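You operate a simulated robot arm through the tools that you are given. There is no shell and no other tool. Be economical: measure what you need, move in short steps, check, and stop when the job is done.

You are at the controls of a simulated robot arm. One attempt, no reset.

## Task
Open the cups door, put the white mug on the grey cover of the bed away on the shelf of the cups cupboard and shut the door again. Take the cork block and leave it on the navy runner of the bed. Fetch the cream toilet roll and set it on the top of the trunk. Shut the paper drawer. Fetch the white cloth and set it on the sheet with the green tab. The order is free. Set down upright: white mug, cork block.

Only the result counts: the job must be done as asked and must still hold three seconds after the hand-in. Knocking over, shifting, dropping, spilling or breaking anything else fails it. A push-on lid holds only when it is set on centred and level and pressed home; a screw cap is set on level and turned clockwise until tight. Flat cloth is picked up by pressing the open fingertips on it (5 to 10 N) and closing them slowly along it; thin cloth reads only 2 to 8 mm in the jaws.

## Robot
A 7-joint arm with a fingered hand on a trunk, on a base that drives. Base frame: it is fixed to the floor where the robot stands at the start and does not move with it; the origin is under the middle of the robot, x ahead of it, y to its left, z up. Lengths are in mm, angles in rad, forces in N, time in s.
With the tool pointing down near the work surface it reaches from about 360 to 720 mm from the robot's upright axis, wherever it stands. Its first joint turns from -1.204 to 3.002 rad. Places, roughly: cork block (6x21x12 cm) [1800, 2800, 600]; cream toilet roll (11x11x10 cm) [700, 2000, 800]; cups door [800, -100, 400]; navy runner of the bed [1300, 2100, 600]; paper drawer [700, 1600, 600]; sheet with the green tab [-1500, 3500, 750]; shelf of the cups cupboard (50x20 cm) [840, -200, 440]; top of the trunk [2300, 300, 400]; white cloth (9x6x3 cm) [1200, 100, 700]; white mug (12x8x10 cm) [2000, 3000, 600]. Payload 3.4 kg.
The tool frame sits at the grasp point between the pads (the TCP): z along the fingers, y along the line on which they close. The tips reach 25 mm beyond it. Largest opening 88 mm; the body of the gripper starts 29 mm behind the TCP. The gripper is a hand of 4 fingers: y runs from the thumb to the fingers, the wrist lies at [-13, -97, -162] in the tool frame, and closing takes about 1.5 s.
Orientation is told as [roll, pitch, yaw] about the base's x, y, z axes, in that order, counted from this pose: with the fingers straight down and the wrist toward the robot, the tool's x, y and z point along [0, 1, 0], [1, 0, 0] and [0, 0, -1] of the base frame.

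## Interface
- The arm moves only by the tool servo_tool. Its argument "commands" is a list of rows, each a list of 7 numbers: the turn, a rotation vector about the tool's x, y, z in rad, then the shift along the tool's x, y, z in mm, then the gripper command, from -1 (fully open) to 1 (shut), values between in proportion. In form: [[ax, ay, az, tx, ty, tz, fingers], ...]. A call has 1 to 10 rows; each row is the pose to reach, as a shift and turn from the pose commanded when the call began, along the tool's axes at that moment. A row lasts 0.2 s, in which the tool goes at most 50 mm and 0.15 rad; a call with a longer step from one row to the next is refused whole, and so is a gripper value outside its range. A pose out of reach is approached as far as the arm can. The call stops where the force on the tool passes 40 N (or 10 N more than at its start, if that is more) or the arm is blocked; 0.2 s more then pass. Each finger travels about 108 mm/s and halts on what it meets, pressing with about 26 N; the grip force reading is that of the motor and also rises with nothing between the fingers. The clock runs only during rows and for 0.2 s after the last one: add rows that repeat a pose to give the fingers time. The reply holds the time, the measured pose of the TCP, the force on the tool along the base axes, the opening and the grip force, in the units named above and with some noise, with the torque about the TCP (base axes, N m) and any sound that the robot's microphone picked up.
- Cameras (640 x 400 px; columns grow to the right, rows downward): "scene" is now at [131, 12.8, 1108.9]; the picture's right is [0.06, -1.00, 0.00], its down [-0.76, -0.05, -0.65] and it looks along [0.65, 0.04, -0.76] (base axes); focal length 260 px, centre (320, 200). "wrist" rides on the gripper at [64, -83, -98] in the tool frame; the picture's right is [-0.62, 0.37, -0.69], its down [-0.71, -0.63, 0.30] and it looks along [-0.32, 0.68, 0.65] (tool axes); focal length 265 px, centre (320, 200). There is no depth. A picture from a camera that has moved, and an enlarged one, comes with that camera's place and axes in the base frame and with its lens. The place of the scene camera against the robot may be out by one fixed shift of up to 18 mm in any direction.
- capture(camera): a new picture of that camera. The clock stands still meanwhile.
- raise_lower(by): slides the trunk up (or, below 0, down) by that many mm; the arm and the scene camera ride with it, the base frame stays. It gives what a move gives, with no picture.
- steer(legs): drives the robot by 1 to 6 legs, each [ahead, left, turn to the left] in mm, mm and rad, along the robot's own axes; the way and the turn of a leg run together, so that a leg with both is an arc; at most 1500 mm and 3.142 rad a leg. The arm and the cameras ride along, it lands a little off, and it stops where it bumps. It gives what a move gives.
- set_grasp(shape): the hand has 4 fingers and takes this shape, open, in about a second: jaw (thumb against the fingers, like two jaws); tri (thumb and two fingers); tip (a fingertip pinch); poke (one finger out to press); point (the index stretched); flat (the hand flat); cup (the hand cupped); fist (a fist). The gripper value then closes the fingers along that shape, each until it touches; the sizes above hold for jaw. It gives what a move gives, with no picture.
- head_to(pan, tilt): turns the head with the scene camera to pan (to the left, within 1.501 rad either way) and tilt (down, from -0.506 to 1.204), counted from straight ahead of the robot. It gives what a move gives.
- inspect(camera, box): a new picture of the part [left, top, right, bottom] of that camera's present view, enlarged. The clock stands still meanwhile.
- sign_off(): hands the job in; it is judged then, once.

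Go step by step. Nothing tells you exact positions but the pictures and the camera data: compare them with the known pose of the tool, close in by small moves and look again before you grip or let go. The budget is 175 turns and 126 pictures, counting those below and the enlarged ones. Unless the task says otherwise, let go and move clear before handing in.

The tools are called after "Request:" by a JSON object that holds its "op" and its "data". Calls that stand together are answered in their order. servo_tool: Moves the arm, as the interface text tells. Its arguments: {"type":"object","properties":{"commands":{"type":"array"}},"required":["commands"]} The other tools are called the same way: raise_lower (by) slides the trunk up or down; set_grasp (shape) gives the hand a shape; steer (legs) drives the base; head_to (pan, tilt) turns the head that bears the scene camera; capture (camera) takes a picture; inspect (camera, box) takes an enlarged picture of a part of a camera's view; sign_off () hands the job in.

At the start:

```text
t: 0.0
ee_pos: [433.1, 88.6, 752.7]
tool_rot: [0.0, 0.0, 0.0]
force: [-0.9, 0.0, 0.6]
moment: [0.01, -0.04, 0.0]
gripper_width: 87.7
grasp_force: 0.1
shape: jaw
trunk travel left (down, up): [-425.0, 415.0]
robot x, y, heading: [-1.8, 2.9, 0.002]
head pan, tilt: [0.061, 0.86]
```

scene: 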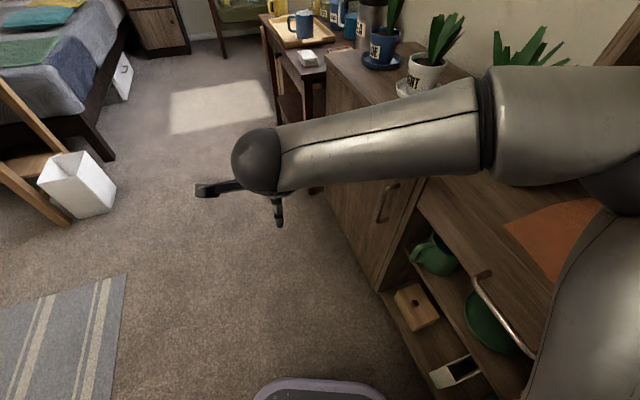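
wrist: 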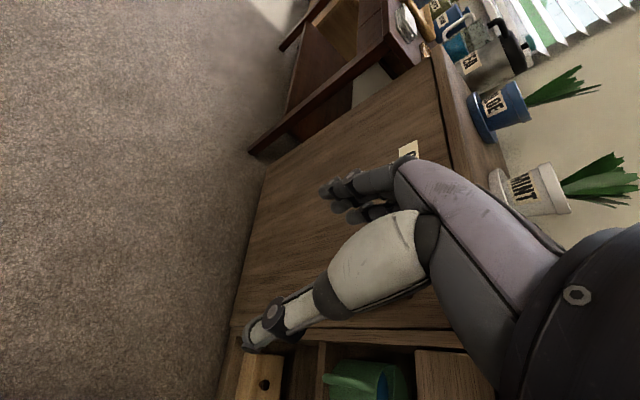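

I see a room with a sideboard on the right and a bed ahead-left. I'll look around with the head first.

Request:
{"op": "head_to", "data": {"pan": 0.0, "tilt": 0.4}}

Request:
{"op": "capture", "data": {"camera": "scene"}}

Request:
{"op": "head_to", "data": {"pan": 1.0, "tilt": 0.4}}

Request:
{"op": "capture", "data": {"camera": "scene"}}

Request:
{"op": "head_to", "data": {"pan": 1.5, "tilt": 0.3}}

Request:
{"op": "capture", "data": {"camera": "scene"}}

Request:
{"op": "head_to", "data": {"pan": -0.6, "tilt": 0.7}}

Request:
{"op": "capture", "data": {"camera": "scene"}}

```text
t: 0.9
ee_pos: [432.7, 90.0, 753.0]
tool_rot: [0.0, 0.001, -0.001]
force: [0.1, 0.4, 0.5]
moment: [0.02, -0.01, 0.02]
gripper_width: 87.8
grasp_force: 0.1
shape: jaw
trunk travel left (down, up): [-425.0, 415.0]
robot x, y, heading: [1.8, -0.4, 0.001]
head pan, tilt: [0.0, 0.4]
```

```text
123 pictures are left
camera scene: at [146.2, 8.1, 1148.8], right [0.0, -1.0, 0.0], down [-0.39, 0.0, -0.92], along [0.92, 0.0, -0.39], focal length 260 px, centre (320, 200)
```

scene: 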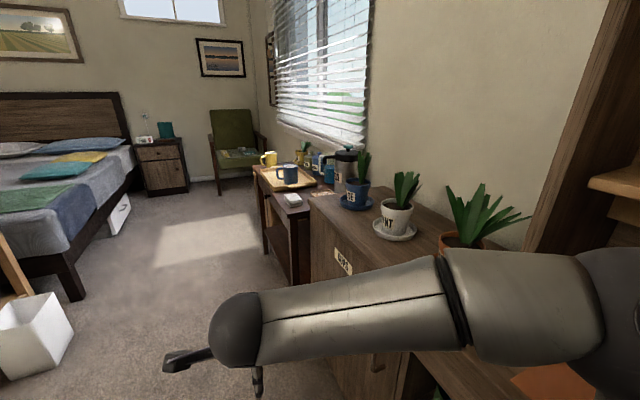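

```text
t: 2.2
ee_pos: [434.1, 88.2, 752.8]
tool_rot: [-0.001, 0.002, 0.001]
force: [0.3, -0.6, -0.2]
moment: [0.01, 0.0, 0.01]
gripper_width: 87.5
grasp_force: 0.1
shape: jaw
trunk travel left (down, up): [-425.0, 415.0]
robot x, y, heading: [-3.3, 0.9, 0.003]
head pan, tilt: [1.0, 0.4]
```

```text
122 pictures are left
camera scene: at [103.6, 86.0, 1148.9], right [0.84, -0.54, 0.0], down [-0.21, -0.33, -0.92], along [0.5, 0.77, -0.39], focal length 260 px, centre (320, 200)
```

scene: 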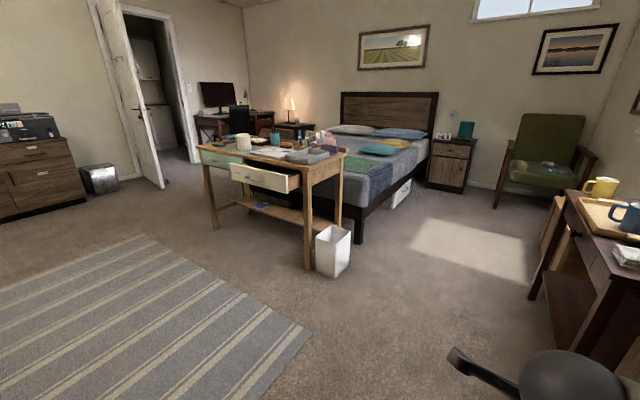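

```text
t: 3.1
ee_pos: [434.2, 88.3, 753.4]
tool_rot: [0.001, 0.001, 0.001]
force: [0.6, 0.9, -1.1]
moment: [0.04, -0.04, -0.02]
gripper_width: 87.8
grasp_force: 0.0
shape: jaw
trunk travel left (down, up): [-425.0, 415.0]
robot x, y, heading: [1.6, -1.0, 0.001]
head pan, tilt: [1.499, 0.3]
```

```text
121 pictures are left
camera scene: at [60.3, 101.2, 1158.1], right [1.0, -0.07, 0.0], down [-0.02, -0.3, -0.96], along [0.07, 0.95, -0.3], focal length 260 px, centre (320, 200)
```

scene: 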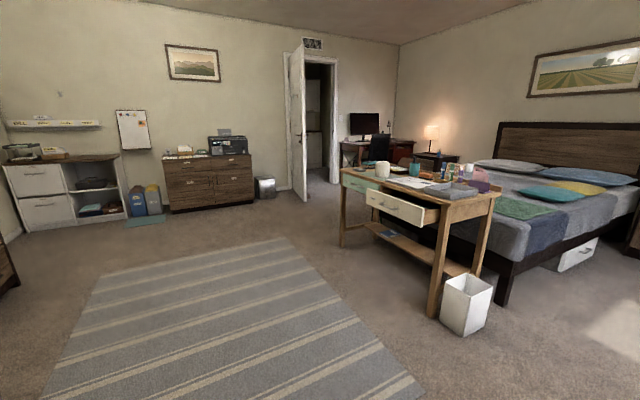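

```text
t: 5.1
ee_pos: [434.4, 89.3, 752.7]
tool_rot: [-0.001, 0.0, 0.0]
force: [0.5, -0.8, -0.2]
moment: [0.01, 0.01, -0.03]
gripper_width: 87.7
grasp_force: 0.1
shape: jaw
trunk travel left (down, up): [-425.0, 415.0]
robot x, y, heading: [-2.2, 1.9, 0.002]
head pan, tilt: [-0.6, 0.7]
```

```text
120 pictures are left
camera scene: at [123.7, -39.9, 1122.0], right [-0.56, -0.83, 0.0], down [-0.53, 0.36, -0.77], along [0.63, -0.43, -0.64], focal length 260 px, centre (320, 200)
```

scene: 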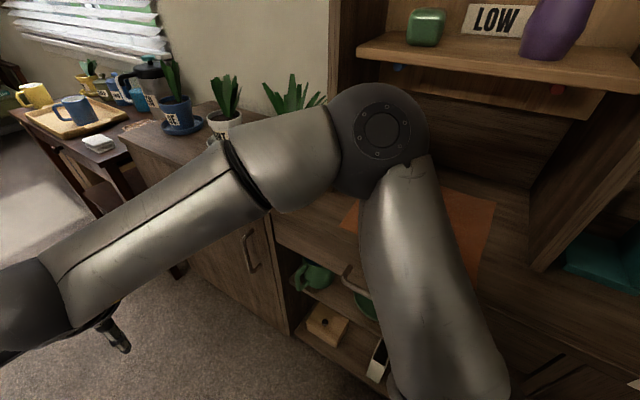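

Layout: sideboard along the right wall faces +y, the dark table with the cloth is beyond it, the desk with the paper drawer is in front of the bed. I'll move to face the cups cupboard.

Request:
{"op": "steer", "data": {"legs": [[0, 650, 0], [700, 0, 0], [0, 0, -1.57]]}}

Request:
{"op": "head_to", "data": {"pan": 0.3, "tilt": 0.6}}

Request:
{"op": "capture", "data": {"camera": "scene"}}

Request:
{"op": "head_to", "data": {"pan": 1.2, "tilt": 0.5}}

Request:
{"op": "capture", "data": {"camera": "scene"}}

```text
t: 16.1
ee_pos: [795.6, 223.9, 752.1]
tool_rot: [-0.001, 0.001, -1.577]
force: [-0.4, -0.2, 0.2]
moment: [0.0, 0.0, 0.04]
gripper_width: 87.7
grasp_force: 0.0
shape: jaw
trunk travel left (down, up): [-425.0, 415.0]
robot x, y, heading: [713.7, 659.1, -1.575]
head pan, tilt: [-0.6, 0.7]
```

```text
t: 17.3
ee_pos: [795.6, 223.7, 752.3]
tool_rot: [0.001, 0.001, -1.576]
force: [-0.2, -0.6, -0.6]
moment: [-0.05, 0.0, -0.03]
gripper_width: 87.6
grasp_force: 0.1
shape: jaw
trunk travel left (down, up): [-425.0, 415.0]
robot x, y, heading: [709.3, 656.0, -1.572]
head pan, tilt: [0.3, 0.6]
```

```text
119 pictures are left
camera scene: at [737.7, 530.9, 1130.6], right [-0.96, -0.29, 0.0], down [-0.16, 0.54, -0.83], along [0.24, -0.79, -0.57], focal length 260 px, centre (320, 200)
```

scene: 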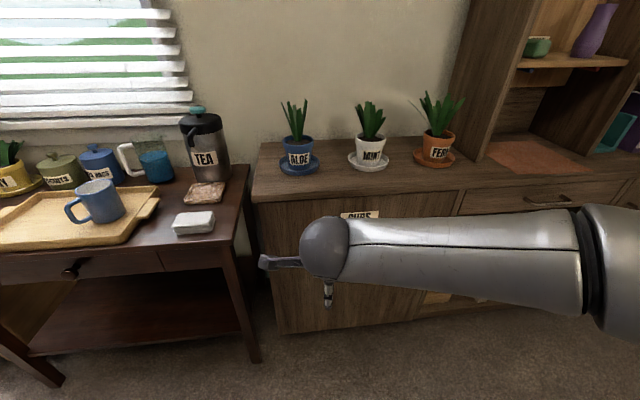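

```text
t: 18.5
ee_pos: [794.9, 224.6, 752.9]
tool_rot: [0.001, -0.001, -1.576]
force: [-0.1, 0.4, 0.3]
moment: [-0.02, 0.0, -0.02]
gripper_width: 88.0
grasp_force: 0.1
shape: jaw
trunk travel left (down, up): [-425.0, 415.0]
robot x, y, heading: [709.2, 657.7, -1.578]
head pan, tilt: [1.201, 0.499]
```

```text
118 pictures are left
camera scene: at [796.8, 582.1, 1139.7], right [-0.37, -0.93, 0.0], down [-0.45, 0.18, -0.88], along [0.82, -0.32, -0.48], focal length 260 px, centre (320, 200)
```

scene: 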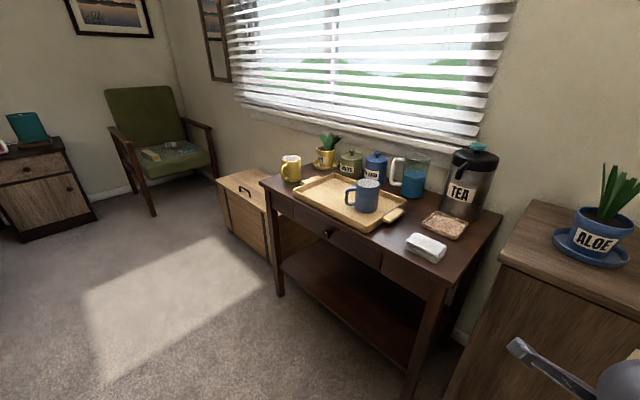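

The sideboard is turned about 0.42 rad; the door's pull sits near (690,-164,470) with hinge on its far-x side. I'll square up to it and look.

Request:
{"op": "steer", "data": {"legs": [[240, -265, 0], [0, 0, 0.43]]}}

Request:
{"op": "head_to", "data": {"pan": 0.3, "tilt": 0.9}}

Request:
{"op": "capture", "data": {"camera": "scene"}}

Request:
{"op": "capture", "data": {"camera": "wrist"}}

```text
t: 22.0
ee_pos: [698.9, 58.0, 753.0]
tool_rot: [0.001, 0.001, -1.154]
force: [0.2, 0.1, -0.2]
moment: [0.01, -0.01, -0.01]
gripper_width: 87.7
grasp_force: 0.1
shape: jaw
trunk travel left (down, up): [-425.0, 415.0]
robot x, y, heading: [445.0, 420.8, -1.153]
head pan, tilt: [1.201, 0.499]
```

```text
t: 23.2
ee_pos: [699.8, 59.2, 753.0]
tool_rot: [0.0, 0.0, -1.152]
force: [0.1, 0.7, 0.2]
moment: [-0.01, 0.0, 0.0]
gripper_width: 87.6
grasp_force: 0.0
shape: jaw
trunk travel left (down, up): [-425.0, 415.0]
robot x, y, heading: [441.7, 417.3, -1.156]
head pan, tilt: [0.3, 0.901]
```

```text
117 pictures are left
camera scene: at [515.5, 324.7, 1105.9], right [-0.75, -0.66, 0.0], down [-0.52, 0.59, -0.62], along [0.41, -0.47, -0.78], focal length 260 px, centre (320, 200)
```

scene: 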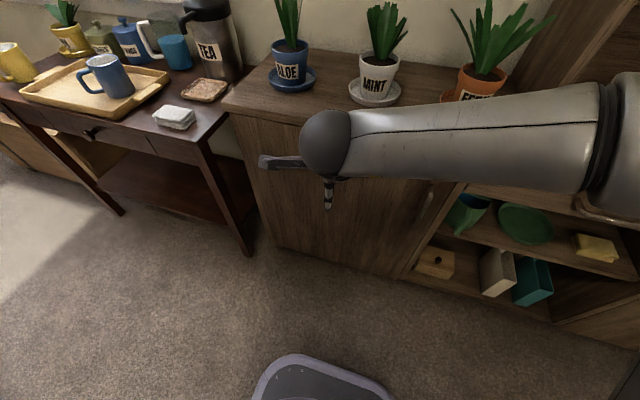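

```text
116 pictures are left
camera wrist: at [723.8, 161.2, 850.3], right [-0.42, -0.59, 0.69], down [-0.91, 0.29, -0.3], along [-0.02, -0.76, -0.65], focal length 265 px, centre (320, 200)
```

wrist: 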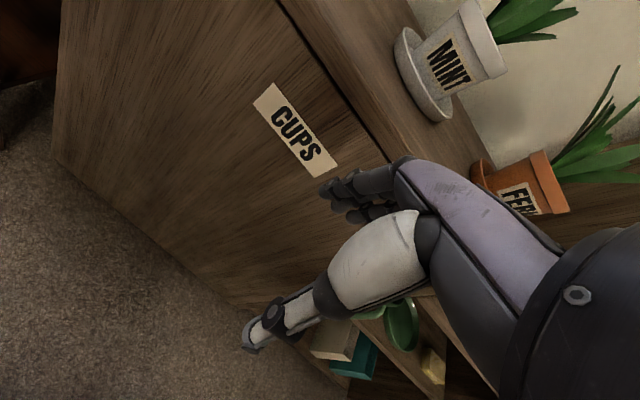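

The pull is at the right side of the cups door, partly hidden by the arm. I'll turn the hand horizontal (fingers ahead, closing sideways) and look again.

Request:
{"op": "servo_tool", "data": {"commands": [[-0.0864, 0.0864, 0.0864, 0, 0, 0, -1], [-0.1728, 0.1728, 0.1728, 0, 0, 0, -1], [-0.2592, 0.2592, 0.2592, 0, 0, 0, -1], [-0.3456, 0.3456, 0.3456, 0, 0, 0, -1], [-0.432, 0.432, 0.432, 0, 0, 0, -1], [-0.5184, 0.5184, 0.5184, 0, 0, 0, -1], [-0.6048, 0.6048, 0.6048, 0, 0, 0, -1]]}}

Request:
{"op": "servo_tool", "data": {"commands": [[-0.0864, 0.0864, 0.0864, 0, 0, 0, -1], [-0.1728, 0.1728, 0.1728, 0, 0, 0, -1], [-0.2592, 0.2592, 0.2592, 0, 0, 0, -1], [-0.3456, 0.3456, 0.3456, 0, 0, 0, -1], [-0.432, 0.432, 0.432, 0, 0, 0, -1], [-0.5184, 0.5184, 0.5184, 0, 0, 0, -1], [-0.6046, 0.6046, 0.6046, 0, 0, 0, -1]]}}

Request:
{"op": "capture", "data": {"camera": "scene"}}

Request:
{"op": "capture", "data": {"camera": "wrist"}}

```text
t: 24.8
ee_pos: [699.1, 59.1, 752.7]
tool_rot: [0.789, -0.34, -1.941]
force: [0.0, -0.3, -0.7]
moment: [-0.01, 0.01, 0.03]
gripper_width: 87.8
grasp_force: 0.2
shape: jaw
trunk travel left (down, up): [-425.0, 415.0]
robot x, y, heading: [444.5, 418.5, -1.156]
head pan, tilt: [0.3, 0.901]
```

```text
t: 26.4
ee_pos: [687.1, 40.2, 764.3]
tool_rot: [1.567, 0.043, -2.764]
force: [-0.5, 0.6, -0.5]
moment: [0.03, -0.01, -0.02]
gripper_width: 87.6
grasp_force: 0.0
shape: jaw
out of reach, approached as far as the arm can: row 7
trunk travel left (down, up): [-425.0, 415.0]
robot x, y, heading: [444.1, 421.8, -1.151]
head pan, tilt: [0.3, 0.901]
```

```text
115 pictures are left
camera scene: at [515.4, 324.7, 1105.9], right [-0.75, -0.66, 0.0], down [-0.52, 0.59, -0.62], along [0.41, -0.47, -0.78], focal length 260 px, centre (320, 200)
```

scene: 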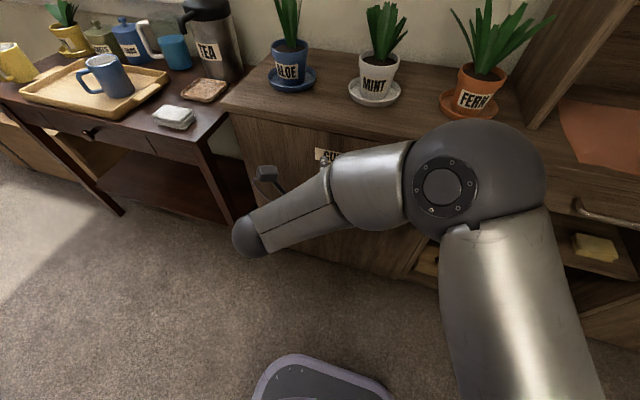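

```text
114 pictures are left
camera wrist: at [726.0, 161.6, 831.2], right [-0.57, 0.52, -0.63], down [0.72, -0.04, -0.69], along [-0.38, -0.85, -0.35], focal length 265 px, centre (320, 200)
```

wrist: 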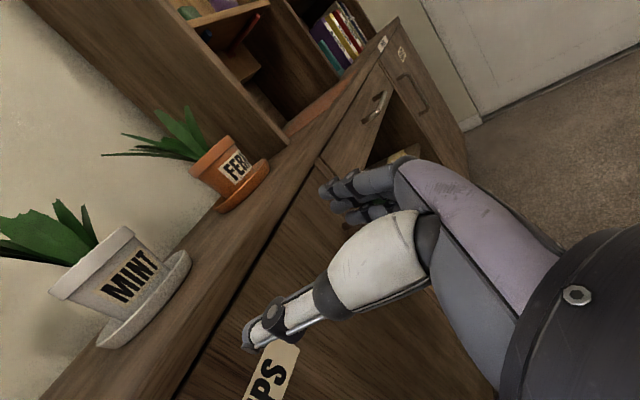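

The arm still hides the pull. I'll lower the trunk and use the wrist camera.

Request:
{"op": "raise_lower", "data": {"by": -180}}

Request:
{"op": "capture", "data": {"camera": "wrist"}}

Request:
{"op": "capture", "data": {"camera": "scene"}}

```text
t: 28.4
ee_pos: [688.3, 40.9, 580.1]
tool_rot: [1.562, 0.033, -2.762]
force: [0.4, 0.9, 0.6]
moment: [0.03, 0.01, 0.0]
gripper_width: 87.7
grasp_force: 0.0
shape: jaw
trunk travel left (down, up): [-245.0, 595.0]
robot x, y, heading: [441.4, 418.4, -1.155]
head pan, tilt: [0.3, 0.901]
```

```text
113 pictures are left
camera wrist: at [726.4, 162.0, 648.2], right [-0.58, 0.52, -0.63], down [0.72, -0.03, -0.69], along [-0.38, -0.85, -0.35], focal length 265 px, centre (320, 200)
```

wrist: 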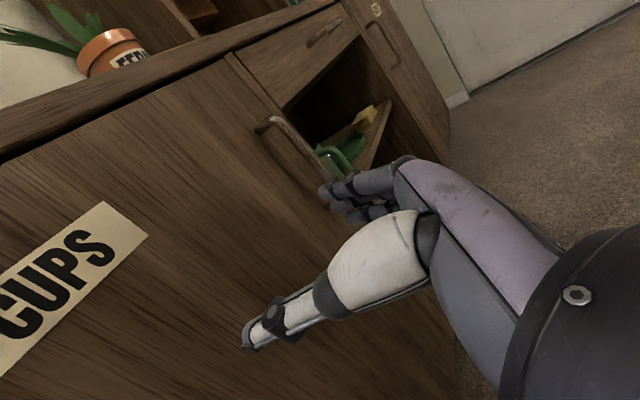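

```text
112 pictures are left
camera scene: at [515.5, 324.7, 925.9], right [-0.75, -0.66, 0.0], down [-0.52, 0.59, -0.62], along [0.41, -0.47, -0.78], focal length 260 px, centre (320, 200)
```

scene: 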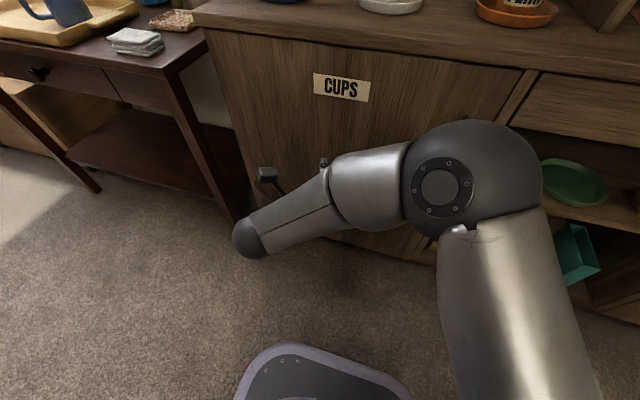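

The pull's upper end seems near (565,-172,637), running down to about z 520. I'll shift the hand right and look.

Request:
{"op": "servo_tool", "data": {"commands": [[0, 0, 0, 0, 45, 0, -1], [0, 0, 0, 0, 90, 10, -1], [0, 0, 0, 0, 135, 20, -1], [0, 0, 0, 0, 180, 30, -1]]}}

Request:
{"op": "capture", "data": {"camera": "wrist"}}

Request:
{"op": "capture", "data": {"camera": "scene"}}

```text
t: 29.4
ee_pos: [541.7, -45.0, 575.3]
tool_rot: [1.572, 0.002, -2.721]
force: [0.6, 0.8, -0.1]
moment: [0.02, 0.02, 0.03]
gripper_width: 87.7
grasp_force: 0.1
shape: jaw
trunk travel left (down, up): [-245.0, 595.0]
robot x, y, heading: [441.6, 421.3, -1.15]
head pan, tilt: [0.3, 0.901]
```

```text
111 pictures are left
camera wrist: at [577.0, 79.4, 639.1], right [-0.62, 0.48, -0.62], down [0.7, -0.02, -0.71], along [-0.36, -0.88, -0.33], focal length 265 px, centre (320, 200)
```

wrist: 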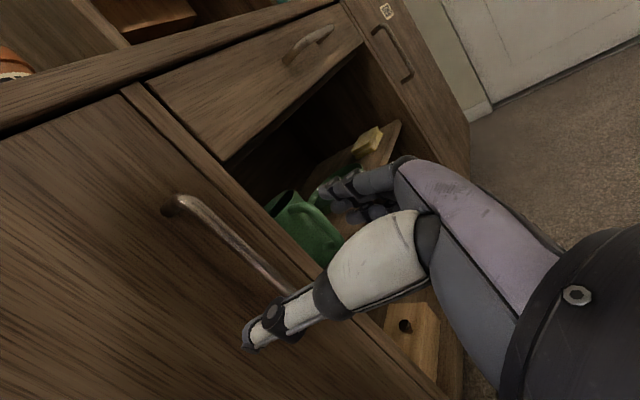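

```text
110 pictures are left
camera scene: at [515.6, 324.7, 925.8], right [-0.75, -0.66, 0.0], down [-0.52, 0.59, -0.62], along [0.41, -0.47, -0.78], focal length 260 px, centre (320, 200)
```

scene: 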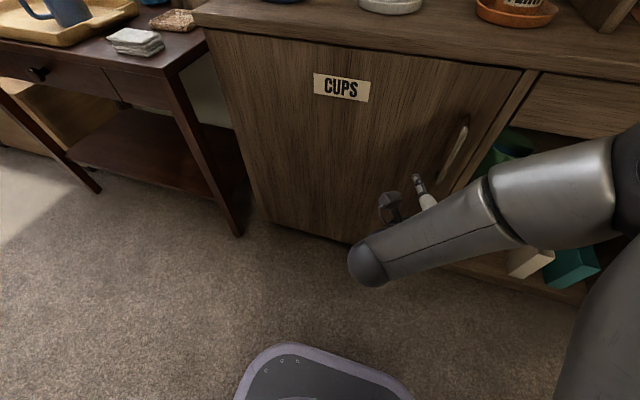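

Pull triangulated at about (572,-170), z 503–636. Closing in, short of contact, then look.

Request:
{"op": "servo_tool", "data": {"commands": [[0, 0, 0, 0, 10, 0, -1], [0, 0, 0, 0, 24, 20, -1], [0, 0, 0, 0, 24, 50, -1], [0, 0, 0, 0, 24, 75, -1]]}}

Request:
{"op": "capture", "data": {"camera": "wrist"}}

Request:
{"op": "inspect", "data": {"camera": "scene", "box": [360, 80, 560, 240]}}

```text
t: 30.4
ee_pos: [551.0, -122.7, 574.9]
tool_rot: [1.569, -0.001, -2.724]
force: [-1.2, 0.5, -0.5]
moment: [0.02, -0.03, 0.02]
gripper_width: 87.8
grasp_force: 0.1
shape: jaw
trunk travel left (down, up): [-245.0, 595.0]
robot x, y, heading: [442.3, 418.9, -1.155]
head pan, tilt: [0.3, 0.901]
```

```text
109 pictures are left
camera wrist: at [586.8, 0.4, 638.9], right [-0.62, 0.48, -0.62], down [0.7, -0.02, -0.71], along [-0.36, -0.88, -0.33], focal length 265 px, centre (320, 200)
```

wrist: 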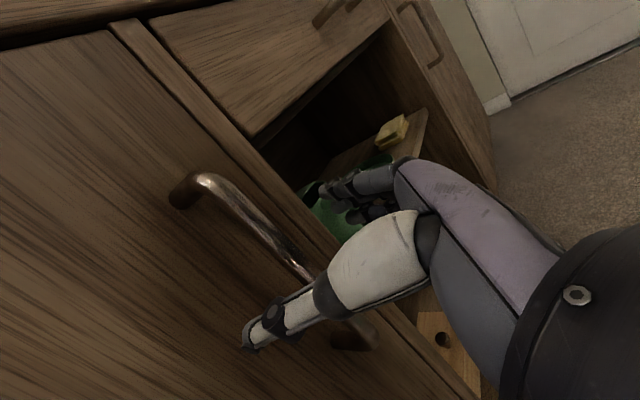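

```text
2.50 times, centred on (460, 160) of scene
camera zoom: at [515.4, 324.7, 925.9], right [-0.75, -0.66, 0.0], down [-0.52, 0.59, -0.62], along [0.41, -0.47, -0.78], focal length 650 px, centre (-30, 300)
```

zoom: 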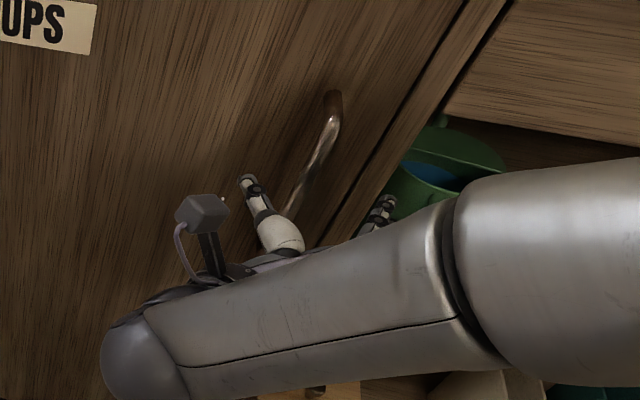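

The pull lies between thumb and fingers about 45 mm ahead. Advancing to it carefully and closing.

Request:
{"op": "servo_tool", "data": {"commands": [[0, 0, 0, 0, 0, 20, -1], [0, 0, 0, 0, 0, 38, -1], [0, 0, 0, 0, 0, 38, -1]]}}

Request:
{"op": "capture", "data": {"camera": "wrist"}}

```text
t: 31.0
ee_pos: [561.6, -146.3, 574.3]
tool_rot: [1.565, -0.002, -2.731]
force: [-8.1, 30.0, 1.6]
moment: [0.18, 0.08, -1.29]
gripper_width: 85.4
grasp_force: 0.2
shape: jaw
trunk travel left (down, up): [-245.0, 595.0]
robot x, y, heading: [438.0, 419.2, -1.153]
head pan, tilt: [0.3, 0.901]
stopped in row 2: the force on the tool passed its limit (the readings are from after the stop); the commanded pose is now the measured one
```

```text
107 pictures are left
camera wrist: at [599.2, -23.5, 638.5], right [-0.62, 0.49, -0.61], down [0.7, -0.02, -0.72], along [-0.37, -0.87, -0.33], focal length 265 px, centre (320, 200)
```

wrist: 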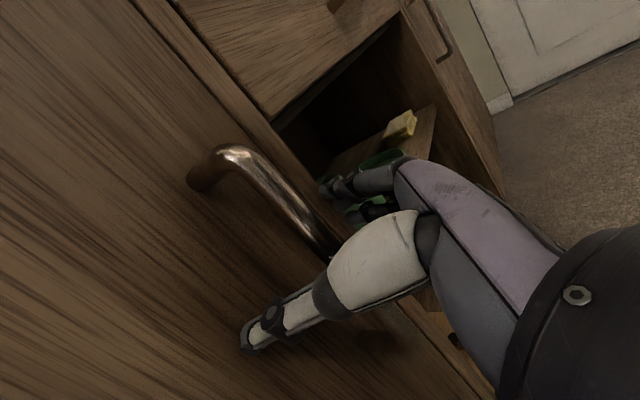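

The fingertips touch the door face beside the pull, and the bar runs between the pads. I'll back off a few mm and close.

Request:
{"op": "servo_tool", "data": {"commands": [[0, 0, 0, 0, 0, -5, -1], [0, 0, 0, 0, 0, -5, 0], [0, 0, 0, 0, 0, -5, 1], [0, 0, 0, 0, 0, -5, 1], [0, 0, 0, 0, 0, -5, 1], [0, 0, 0, 0, 0, -5, 1], [0, 0, 0, 0, 0, -5, 1], [0, 0, 0, 0, 0, -5, 1]]}}

Request:
{"op": "capture", "data": {"camera": "wrist"}}

```text
t: 32.8
ee_pos: [560.4, -144.7, 573.7]
tool_rot: [1.564, 0.002, -2.731]
force: [-15.7, 12.0, -0.1]
moment: [-0.05, 0.07, -1.74]
gripper_width: 40.3
grasp_force: 25.6
shape: jaw
trunk travel left (down, up): [-245.0, 595.0]
robot x, y, heading: [443.2, 421.3, -1.151]
head pan, tilt: [0.3, 0.901]
```

```text
106 pictures are left
camera wrist: at [597.0, -21.9, 637.6], right [-0.62, 0.49, -0.62], down [0.7, -0.02, -0.72], along [-0.37, -0.87, -0.33], focal length 265 px, centre (320, 200)
```

wrist: 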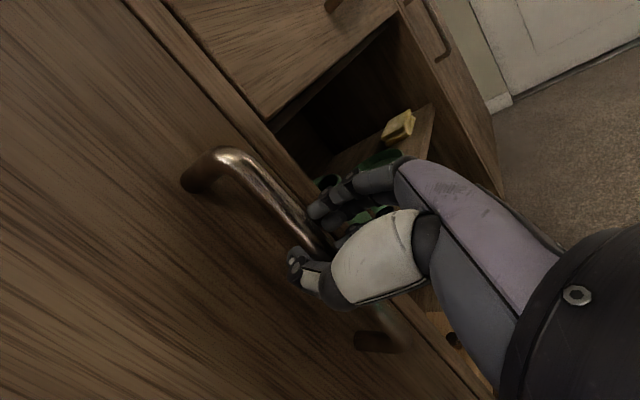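

The fingers close around the bar at 40 mm. I'll pull gently along the door's arc and see.

Request:
{"op": "servo_tool", "data": {"commands": [[-0.02, 0, 0, 0, 0, -10, 1], [-0.04, 0, 0, 0, 0, -21, 1], [-0.08, 0, 0, 0, -2, -42, 1], [-0.12, 0, 0, 0, -4, -63, 1], [-0.16, 0, 0, 0, -7, -84, 1], [-0.2, 0, 0, 0, -11, -105, 1]]}}

Request:
{"op": "capture", "data": {"camera": "wrist"}}

```text
t: 34.2
ee_pos: [530.0, -45.8, 573.2]
tool_rot: [1.559, -0.002, -2.924]
force: [9.4, -1.0, -3.6]
moment: [0.06, 0.02, -1.16]
gripper_width: 38.8
grasp_force: 26.1
shape: jaw
trunk travel left (down, up): [-245.0, 595.0]
robot x, y, heading: [441.5, 419.2, -1.151]
head pan, tilt: [0.3, 0.901]
```

```text
105 pictures are left
camera wrist: at [590.5, 67.8, 638.0], right [-0.51, 0.6, -0.61], down [0.68, -0.16, -0.72], along [-0.53, -0.78, -0.33], focal length 265 px, centre (320, 200)
```

wrist: 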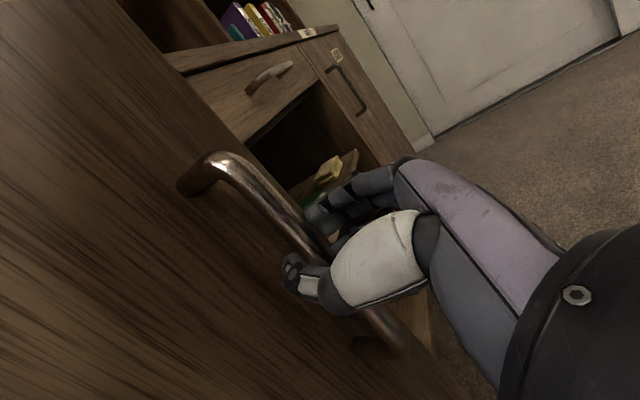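

The door follows. Continuing the arc.

Request:
{"op": "servo_tool", "data": {"commands": [[-0.05, 0, 0, 0, -0.7, -26.5, 1], [-0.1, 0, 0, 0, -2.6, -53, 1], [-0.15, 0, 0, 0, -6, -79, 1], [-0.2, 0, 0, 0, -10.6, -105, 1], [-0.25, 0, 0, 0, -16.5, -131, 1], [-0.3, 0, 0, 0, -23.7, -156.6, 1], [-0.35, 0, 0, 0, -32, -182, 1], [-0.4, 0, 0, 0, -42, -206, 1]]}}

Request:
{"op": "capture", "data": {"camera": "wrist"}}

Request:
{"op": "capture", "data": {"camera": "scene"}}

```text
t: 35.6
ee_pos: [519.5, 95.1, 574.9]
tool_rot: [1.544, 0.019, 3.061]
force: [37.8, -4.8, -2.5]
moment: [-0.02, 0.1, -0.43]
gripper_width: 32.9
grasp_force: 25.7
shape: jaw
trunk travel left (down, up): [-245.0, 595.0]
robot x, y, heading: [444.0, 419.1, -1.152]
head pan, tilt: [0.3, 0.901]
stopped in row 6: the force on the tool passed its limit (the readings are from after the stop); the commanded pose is now the measured one
```

```text
104 pictures are left
camera wrist: at [609.5, 184.0, 642.0], right [-0.3, 0.74, -0.61], down [0.62, -0.34, -0.71], along [-0.73, -0.59, -0.35], focal length 265 px, centre (320, 200)
```

wrist: 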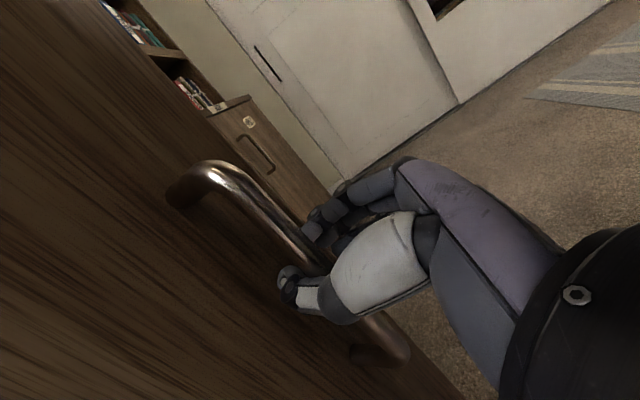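

```text
103 pictures are left
camera scene: at [520.4, 324.4, 925.5], right [-0.75, -0.66, 0.0], down [-0.52, 0.59, -0.62], along [0.41, -0.47, -0.79], focal length 260 px, centre (320, 200)
```

scene: 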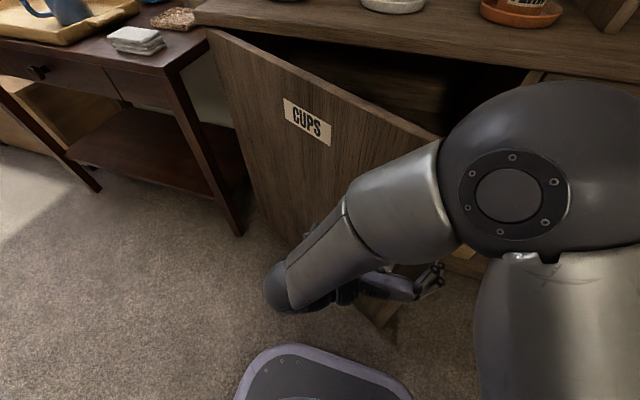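

The door is at ~0.5 rad, hinge fits at (1008,54) with radius ~490. Further pulling comes too near the body, so I'll keep the grip and drive the base around the hinge in small arcs.

Request:
{"op": "steer", "data": {"legs": [[-37, 56, -0.1]]}}

Request:
{"op": "steer", "data": {"legs": [[-37, 56, -0.1]]}}

Request:
{"op": "capture", "data": {"camera": "wrist"}}

```text
t: 36.6
ee_pos: [524.3, 143.7, 574.4]
tool_rot: [1.548, 0.014, 2.961]
force: [46.4, -10.1, -2.1]
moment: [0.0, 0.14, -0.52]
gripper_width: 34.7
grasp_force: 25.8
shape: jaw
trunk travel left (down, up): [-245.0, 595.0]
robot x, y, heading: [483.0, 471.9, -1.248]
head pan, tilt: [0.3, 0.901]
```

```text
t: 37.6
ee_pos: [536.7, 190.4, 575.7]
tool_rot: [1.548, 0.017, 2.864]
force: [44.9, -13.7, -3.2]
moment: [0.01, 0.14, -0.49]
gripper_width: 33.7
grasp_force: 25.4
shape: jaw
trunk travel left (down, up): [-245.0, 595.0]
robot x, y, heading: [523.8, 526.4, -1.351]
head pan, tilt: [0.3, 0.901]
```

```text
102 pictures are left
camera wrist: at [642.5, 261.5, 641.8], right [-0.15, 0.78, -0.61], down [0.54, -0.45, -0.71], along [-0.83, -0.44, -0.35], focal length 265 px, centre (320, 200)
```

wrist: 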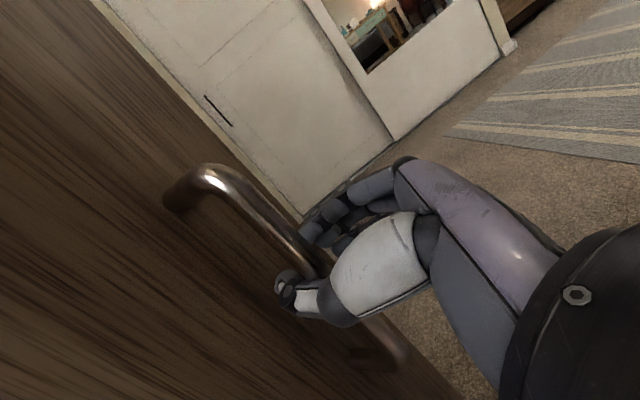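

Works well. Continuing the arc with a slight bias toward the hinge.

Request:
{"op": "servo_tool", "data": {"commands": [[0, 0, 0, 0, -6, 0, 1]]}}

Request:
{"op": "steer", "data": {"legs": [[-37, 57, -0.1], [-37, 57, -0.1], [-37, 57, -0.1]]}}

Request:
{"op": "steer", "data": {"legs": [[-37, 57, -0.1], [-37, 57, -0.1]]}}

Request:
{"op": "capture", "data": {"camera": "scene"}}

```text
t: 38.0
ee_pos: [541.9, 186.6, 575.4]
tool_rot: [1.543, 0.029, 2.856]
force: [27.5, -8.8, -5.0]
moment: [-0.02, 0.13, -0.27]
gripper_width: 30.9
grasp_force: 26.2
shape: jaw
trunk travel left (down, up): [-245.0, 595.0]
robot x, y, heading: [521.8, 526.9, -1.35]
head pan, tilt: [0.3, 0.901]
```

```text
t: 40.2
ee_pos: [602.4, 320.4, 575.6]
tool_rot: [1.544, 0.029, 2.558]
force: [22.0, -14.6, -5.1]
moment: [0.0, 0.1, -0.26]
gripper_width: 28.8
grasp_force: 26.0
shape: jaw
trunk travel left (down, up): [-245.0, 595.0]
robot x, y, heading: [686.6, 647.9, -1.652]
head pan, tilt: [0.3, 0.901]
```

```text
t: 41.8
ee_pos: [663.1, 395.7, 576.4]
tool_rot: [1.543, 0.032, 2.353]
force: [14.2, -13.9, -4.6]
moment: [0.04, 0.06, -0.2]
gripper_width: 27.6
grasp_force: 26.2
shape: jaw
trunk travel left (down, up): [-245.0, 595.0]
robot x, y, heading: [814.9, 697.6, -1.854]
head pan, tilt: [0.3, 0.901]
```

```text
101 pictures are left
camera scene: at [805.5, 582.2, 925.6], right [-1.0, -0.02, 0.0], down [-0.02, 0.78, -0.62], along [0.01, -0.62, -0.79], focal length 260 px, centre (320, 200)
```

scene: 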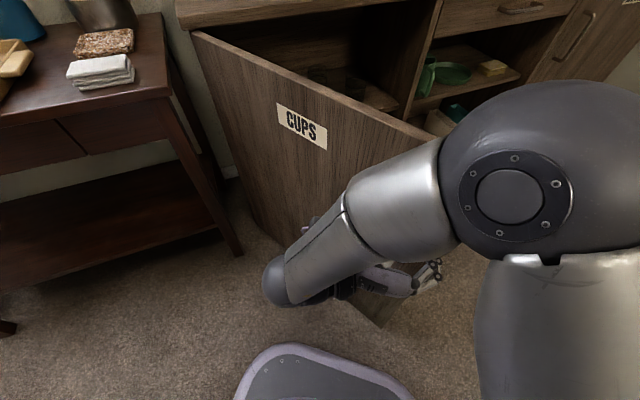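

Request:
{"op": "steer", "data": {"legs": [[-37, 57, -0.1], [-37, 57, -0.1], [-37, 57, -0.1], [-37, 57, -0.1]]}}

Request:
{"op": "servo_tool", "data": {"commands": [[0, 0, 0, 0, 0, 0, 0], [0, 0, 0, 0, 0, 0, -1], [0, 0, 0, 0, 0, 0, -1], [0, 0, 0, 0, 0, 0, -1], [0, 0, 0, 0, 0, 0, -1], [0, 0, 0, 0, 0, 0, -1]]}}

Request:
{"op": "capture", "data": {"camera": "wrist"}}

```text
t: 44.6
ee_pos: [827.0, 504.2, 577.1]
tool_rot: [1.542, 0.035, 1.955]
force: [-0.4, -0.1, 0.5]
moment: [0.02, -0.01, 0.01]
gripper_width: 24.7
grasp_force: 26.2
shape: jaw
trunk travel left (down, up): [-245.0, 595.0]
robot x, y, heading: [1082.4, 725.2, -2.251]
head pan, tilt: [0.3, 0.901]
```

```text
t: 46.0
ee_pos: [825.6, 504.3, 577.1]
tool_rot: [1.544, 0.034, 1.955]
force: [-0.6, 0.3, 0.0]
moment: [0.01, 0.06, 0.0]
gripper_width: 87.8
grasp_force: 0.1
shape: jaw
trunk travel left (down, up): [-245.0, 595.0]
robot x, y, heading: [1083.9, 726.1, -2.247]
head pan, tilt: [0.3, 0.901]
```

```text
100 pictures are left
camera wrist: at [946.5, 464.8, 646.1], right [0.53, 0.59, -0.61], down [-0.02, -0.71, -0.7], along [-0.85, 0.38, -0.37], focal length 265 px, centre (320, 200)
```

wrist: 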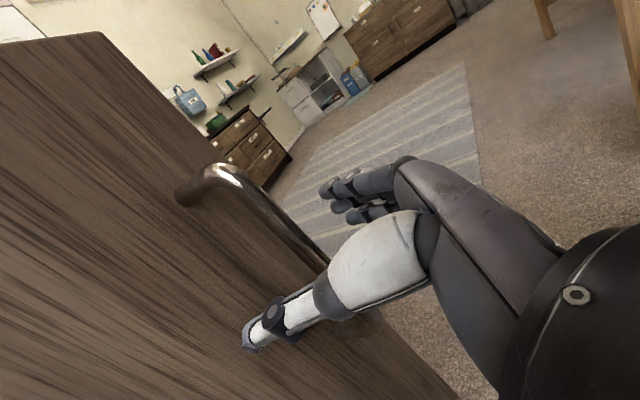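

The door is open about 1.6 rad and released. I'll back the hand out by driving, raise, turn to the table, and bring the fingers down again.

Request:
{"op": "steer", "data": {"legs": [[-131, 73, 0]]}}

Request:
{"op": "raise_lower", "data": {"by": 280}}

Request:
{"op": "servo_tool", "data": {"commands": [[0.0864, -0.0864, -0.0864, 0, -7, 12, -1], [0.1728, -0.1728, -0.1728, 0, -14, 24, -1], [0.2592, -0.2592, -0.2592, 0, -21, 36, -1], [0.3456, -0.3456, -0.3456, 0, -28, 48, -1], [0.432, -0.432, -0.432, 0, -35, 60, -1], [0.5184, -0.5184, -0.5184, 0, -42, 72, -1], [0.6048, -0.6048, -0.6048, 0, -49, 84, -1]]}}

Request:
{"op": "servo_tool", "data": {"commands": [[0.0864, -0.0864, -0.0864, 0, 0, 0, -1], [0.1728, -0.1728, -0.1728, 0, 0, 0, -1], [0.2592, -0.2592, -0.2592, 0, 0, 0, -1], [0.3456, -0.3456, -0.3456, 0, 0, 0, -1], [0.432, -0.432, -0.432, 0, 0, 0, -1], [0.5184, -0.5184, -0.5184, 0, 0, 0, -1], [0.6048, -0.6048, -0.6048, 0, 0, 0, -1]]}}

Request:
{"op": "steer", "data": {"legs": [[0, 0, 0.68]]}}

Request:
{"op": "head_to", "data": {"pan": 0.3, "tilt": 0.7}}

Request:
{"op": "capture", "data": {"camera": "scene"}}

Request:
{"op": "capture", "data": {"camera": "wrist"}}

```text
t: 47.4
ee_pos: [966.0, 560.9, 576.6]
tool_rot: [1.543, 0.035, 1.952]
force: [0.1, -0.1, -0.2]
moment: [-0.01, 0.03, -0.03]
gripper_width: 87.5
grasp_force: 0.1
shape: jaw
trunk travel left (down, up): [-245.0, 595.0]
robot x, y, heading: [1220.4, 780.7, -2.259]
head pan, tilt: [0.3, 0.901]
```

```text
t: 50.2
ee_pos: [965.9, 560.4, 856.3]
tool_rot: [1.542, 0.035, 1.954]
force: [-0.1, -0.5, 0.6]
moment: [-0.01, 0.03, 0.01]
gripper_width: 87.7
grasp_force: 0.0
shape: jaw
trunk travel left (down, up): [-525.0, 315.0]
robot x, y, heading: [1222.2, 779.6, -2.247]
head pan, tilt: [0.3, 0.901]
```

```text
t: 51.8
ee_pos: [905.5, 484.9, 855.4]
tool_rot: [0.787, -0.295, 2.741]
force: [-0.1, -1.2, -0.1]
moment: [0.01, -0.02, -0.02]
gripper_width: 87.7
grasp_force: 0.0
shape: jaw
trunk travel left (down, up): [-525.0, 315.0]
robot x, y, heading: [1220.6, 780.7, -2.25]
head pan, tilt: [0.3, 0.901]
```

```text
t: 53.4
ee_pos: [905.7, 484.4, 856.0]
tool_rot: [0.037, 0.03, -2.756]
force: [-0.1, -0.1, -0.9]
moment: [0.01, 0.01, -0.01]
gripper_width: 87.8
grasp_force: 0.0
shape: jaw
trunk travel left (down, up): [-525.0, 315.0]
robot x, y, heading: [1222.0, 778.3, -2.254]
head pan, tilt: [0.3, 0.901]
```

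```text
t: 55.6
ee_pos: [1161.1, 350.9, 855.9]
tool_rot: [0.035, 0.026, -2.079]
force: [-0.3, -1.0, 0.4]
moment: [-0.03, 0.01, -0.04]
gripper_width: 87.7
grasp_force: 0.1
shape: jaw
trunk travel left (down, up): [-525.0, 315.0]
robot x, y, heading: [1222.8, 782.7, -1.577]
head pan, tilt: [0.3, 0.901]
```

```text
t: 56.4
ee_pos: [1162.0, 352.4, 855.2]
tool_rot: [0.033, 0.028, -2.079]
force: [-0.6, -0.3, 0.5]
moment: [0.0, -0.01, 0.02]
gripper_width: 87.5
grasp_force: 0.0
shape: jaw
trunk travel left (down, up): [-525.0, 315.0]
robot x, y, heading: [1220.9, 779.9, -1.572]
head pan, tilt: [0.3, 0.7]
```

```text
99 pictures are left
camera scene: at [1250.1, 657.5, 1222.0], right [-0.96, -0.29, 0.0], down [-0.19, 0.62, -0.76], along [0.22, -0.73, -0.64], focal length 260 px, centre (320, 200)
```

scene: 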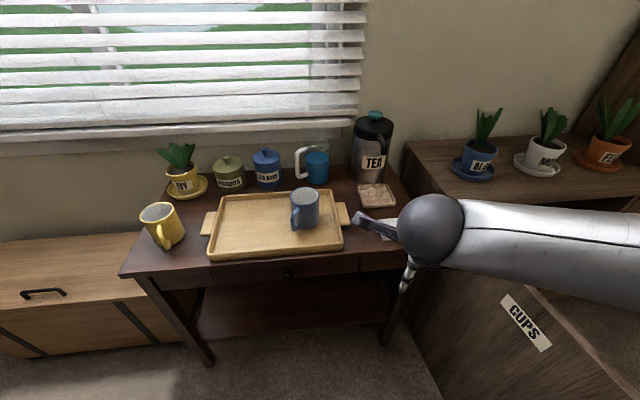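

```text
98 pictures are left
camera wrist: at [1254.1, 392.2, 958.1], right [-0.75, -0.02, 0.66], down [-0.3, 0.9, -0.31], along [-0.59, -0.43, -0.68], focal length 265 px, centre (320, 200)
```

wrist: 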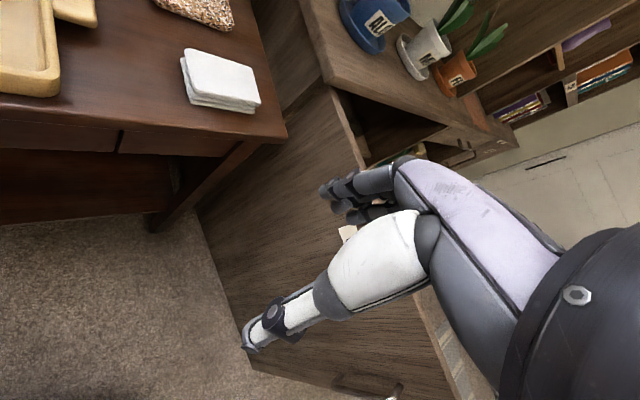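

The cloth is at about (1199,135), top near z 720, its short side square to the table front. I'll drive a little closer, turn the hand so it closes over the short side, and hover.

Request:
{"op": "steer", "data": {"legs": [[60, 0, 0]]}}

Request:
{"op": "servo_tool", "data": {"commands": [[0, 0, -0.137, 15, 17, 0, -1], [0, 0, -0.274, 31, 33, 0, -1], [0, 0, -0.411, 46, 50, 0, -1], [0, 0, -0.548, 62, 67, 10, -1], [0, 0, -0.685, 77, 84, 20, -1], [0, 0, -0.822, 93, 100, 30, -1], [0, 0, -0.96, 108, 117, 40, -1]]}}

Request:
{"op": "capture", "data": {"camera": "wrist"}}

Request:
{"op": "inspect", "data": {"camera": "scene", "box": [260, 120, 480, 300]}}

```text
t: 57.3
ee_pos: [1160.7, 290.9, 857.0]
tool_rot: [0.035, 0.029, -2.08]
force: [0.0, 0.3, 0.2]
moment: [-0.01, 0.0, -0.02]
gripper_width: 87.7
grasp_force: 0.1
shape: jaw
trunk travel left (down, up): [-525.0, 315.0]
robot x, y, heading: [1221.1, 720.9, -1.575]
head pan, tilt: [0.3, 0.7]
```

```text
t: 58.9
ee_pos: [1198.8, 135.7, 817.9]
tool_rot: [0.044, -0.013, -1.118]
force: [0.1, 0.0, -0.1]
moment: [-0.02, 0.03, 0.01]
gripper_width: 87.9
grasp_force: 0.0
shape: jaw
trunk travel left (down, up): [-525.0, 315.0]
robot x, y, heading: [1222.6, 719.0, -1.573]
head pan, tilt: [0.3, 0.7]
```

```text
97 pictures are left
camera wrist: at [1215.7, 237.7, 916.4], right [-0.43, -0.61, 0.67], down [-0.9, 0.26, -0.34], along [0.04, -0.75, -0.66], focal length 265 px, centre (320, 200)
```

wrist: 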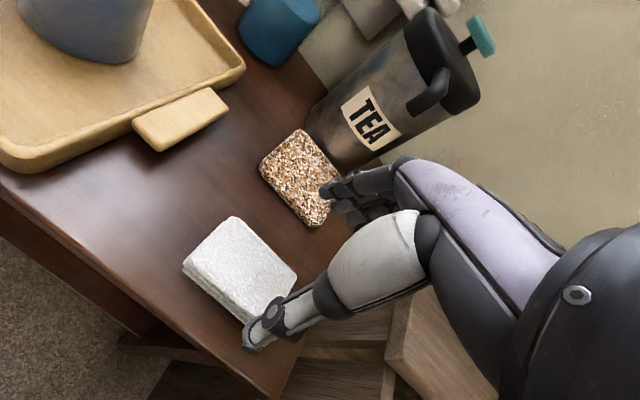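

```text
2.22 times, centred on (370, 210) of scene
camera zoom: at [1249.6, 596.7, 1221.9], right [-0.96, -0.29, 0.0], down [-0.19, 0.62, -0.76], along [0.22, -0.73, -0.64], focal length 578 px, centre (209, 178)
```

zoom: 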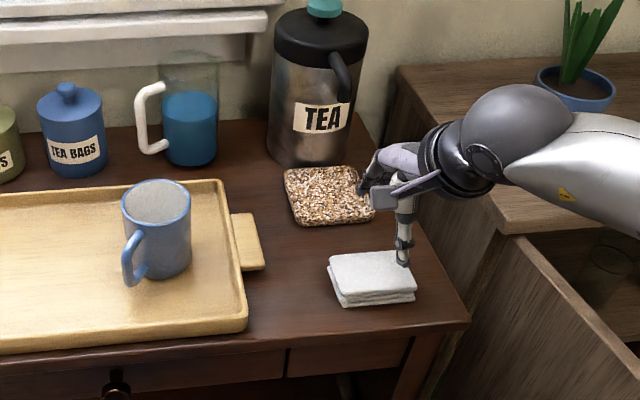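

The hand is centred over the cloth. Descending around it and closing.

Request:
{"op": "servo_tool", "data": {"commands": [[0, 0, 0, 0, 0, 40, -1], [0, 0, 0, 0, 0, 70, -1], [0, 0, 0, 0, 0, 85, -1], [0, 0, 0, 0, 0, 92, -1], [0, 0, 0, 0, 0, 92, -1]]}}

Request:
{"op": "capture", "data": {"camera": "wrist"}}

```text
t: 60.1
ee_pos: [1203.8, 136.3, 724.6]
tool_rot: [0.044, -0.012, -1.12]
force: [0.4, -0.9, 0.5]
moment: [0.0, -0.02, -0.02]
gripper_width: 87.5
grasp_force: 0.1
shape: jaw
trunk travel left (down, up): [-525.0, 315.0]
robot x, y, heading: [1217.7, 717.9, -1.576]
head pan, tilt: [0.3, 0.7]
```

```text
95 pictures are left
camera wrist: at [1221.4, 239.1, 823.2], right [-0.43, -0.61, 0.67], down [-0.9, 0.26, -0.34], along [0.04, -0.75, -0.66], focal length 265 px, centre (320, 200)
```

wrist: 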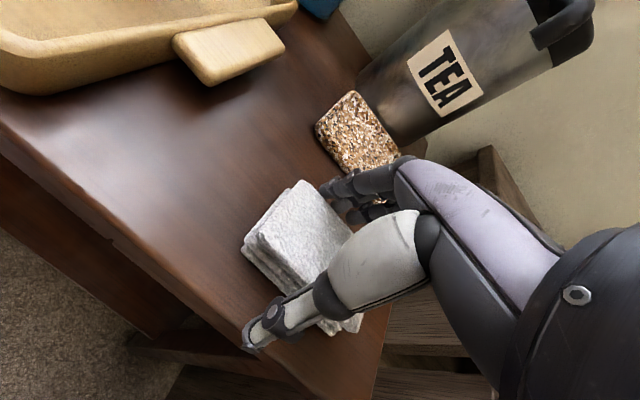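

Request:
{"op": "servo_tool", "data": {"commands": [[0, 0, 0, 0, 0, 5, -1], [0, 0, 0, 0, 0, 5, -0.5], [0, 0, 0, 0, 0, 5, 0], [0, 0, 0, 0, 0, 5, 1], [0, 0, 0, 0, 0, 5, 1], [0, 0, 0, 0, 0, 5, 1], [0, 0, 0, 0, 0, 5, 1], [0, 0, 0, 0, 0, 5, 1], [0, 0, 0, 0, 0, 5, 1]]}}

Request:
{"op": "servo_tool", "data": {"commands": [[0, 0, 0, 0, 0, -15, 1], [0, 0, 0, 0, 0, -50, 1], [0, 0, 0, 0, 0, -90, 1]]}}

Request:
{"op": "capture", "data": {"camera": "wrist"}}

```text
t: 62.1
ee_pos: [1204.6, 137.4, 718.6]
tool_rot: [0.044, -0.012, -1.118]
force: [0.2, 0.0, 0.6]
moment: [0.01, -0.02, 0.03]
gripper_width: 52.0
grasp_force: 26.1
shape: jaw
trunk travel left (down, up): [-525.0, 315.0]
robot x, y, heading: [1220.6, 720.9, -1.571]
head pan, tilt: [0.3, 0.7]
```

```text
t: 62.9
ee_pos: [1201.8, 137.0, 810.6]
tool_rot: [0.045, -0.012, -1.12]
force: [0.5, 0.0, 0.2]
moment: [-0.04, 0.0, 0.0]
gripper_width: 52.1
grasp_force: 26.4
shape: jaw
trunk travel left (down, up): [-525.0, 315.0]
robot x, y, heading: [1224.3, 718.9, -1.572]
head pan, tilt: [0.3, 0.7]
```

```text
94 pictures are left
camera wrist: at [1219.5, 239.9, 909.3], right [-0.43, -0.61, 0.67], down [-0.9, 0.26, -0.34], along [0.04, -0.75, -0.66], focal length 265 px, centre (320, 200)
```

wrist: 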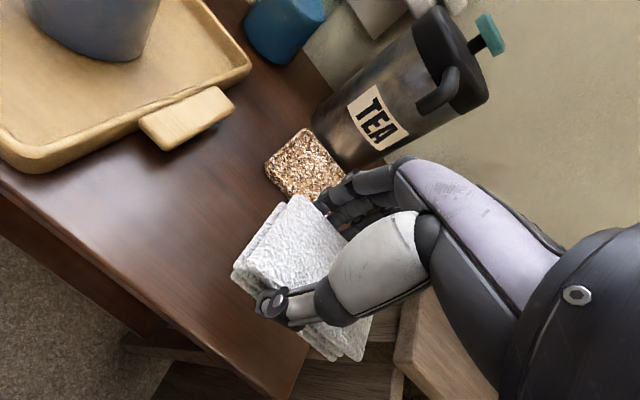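

Cloth is held. I'll retract and raise, then strafe along the clear lane past the door, turn, and look toward the far dresser.

Request:
{"op": "servo_tool", "data": {"commands": [[0, 0, 0, 12, -25, -20, 1], [0, 0, 0, 24, -50, -40, 1], [0, 0, 0, 36, -75, -60, 1], [0, 0, 0, 48, -100, -80, 1], [0, 0, 0, 61, -126, -100, 1]]}}

Request:
{"op": "steer", "data": {"legs": [[-150, 0, 0], [0, -1300, 0], [0, -650, 0], [0, 0, 3.14]]}}

Request:
{"op": "head_to", "data": {"pan": 0.3, "tilt": 0.4}}

Request:
{"op": "capture", "data": {"camera": "scene"}}

Request:
{"op": "head_to", "data": {"pan": -0.8, "tilt": 0.4}}

Request:
{"op": "capture", "data": {"camera": "scene"}}

```text
t: 64.1
ee_pos: [1196.3, 276.2, 910.8]
tool_rot: [0.044, -0.013, -1.121]
force: [-0.3, -0.3, 0.3]
moment: [0.05, -0.06, 0.0]
gripper_width: 51.9
grasp_force: 25.1
shape: jaw
trunk travel left (down, up): [-525.0, 315.0]
robot x, y, heading: [1220.8, 718.6, -1.578]
head pan, tilt: [0.3, 0.7]
```

```text
t: 82.4
ee_pos: [-743.4, 1338.5, 909.9]
tool_rot: [0.044, -0.014, 2.092]
force: [-0.9, -0.5, -1.0]
moment: [0.02, 0.0, 0.01]
gripper_width: 51.4
grasp_force: 26.0
shape: jaw
trunk travel left (down, up): [-525.0, 315.0]
robot x, y, heading: [-737.0, 892.6, 1.633]
head pan, tilt: [0.3, 0.7]
```

```text
t: 83.2
ee_pos: [-744.4, 1337.6, 911.1]
tool_rot: [0.043, -0.012, 2.091]
force: [-0.5, -0.6, -1.1]
moment: [0.03, 0.03, -0.01]
gripper_width: 51.6
grasp_force: 26.1
shape: jaw
trunk travel left (down, up): [-525.0, 315.0]
robot x, y, heading: [-736.7, 889.1, 1.639]
head pan, tilt: [0.3, 0.4]
```

```text
93 pictures are left
camera scene: at [-770.2, 1036.6, 1248.8], right [0.93, 0.36, 0.0], down [0.14, -0.36, -0.92], along [-0.33, 0.86, -0.39], focal length 260 px, centre (320, 200)
```

scene: 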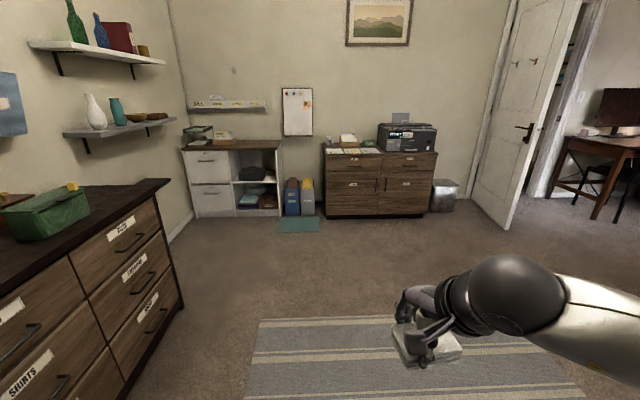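

```text
t: 84.5
ee_pos: [-743.4, 1337.1, 910.4]
tool_rot: [0.045, -0.012, 2.093]
force: [0.2, -0.2, -0.3]
moment: [-0.01, 0.0, 0.0]
gripper_width: 51.4
grasp_force: 26.3
shape: jaw
trunk travel left (down, up): [-525.0, 315.0]
robot x, y, heading: [-735.2, 891.6, 1.641]
head pan, tilt: [-0.799, 0.4]
```

```text
92 pictures are left
camera scene: at [-675.0, 1019.0, 1248.9], right [0.74, -0.67, 0.0], down [-0.26, -0.29, -0.92], along [0.62, 0.68, -0.39], focal length 260 px, centre (320, 200)
```

scene: 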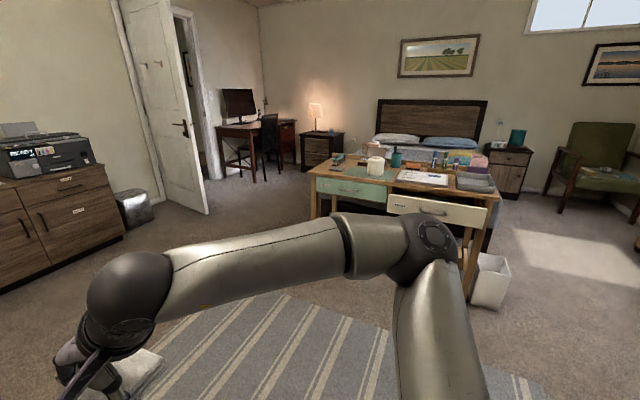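

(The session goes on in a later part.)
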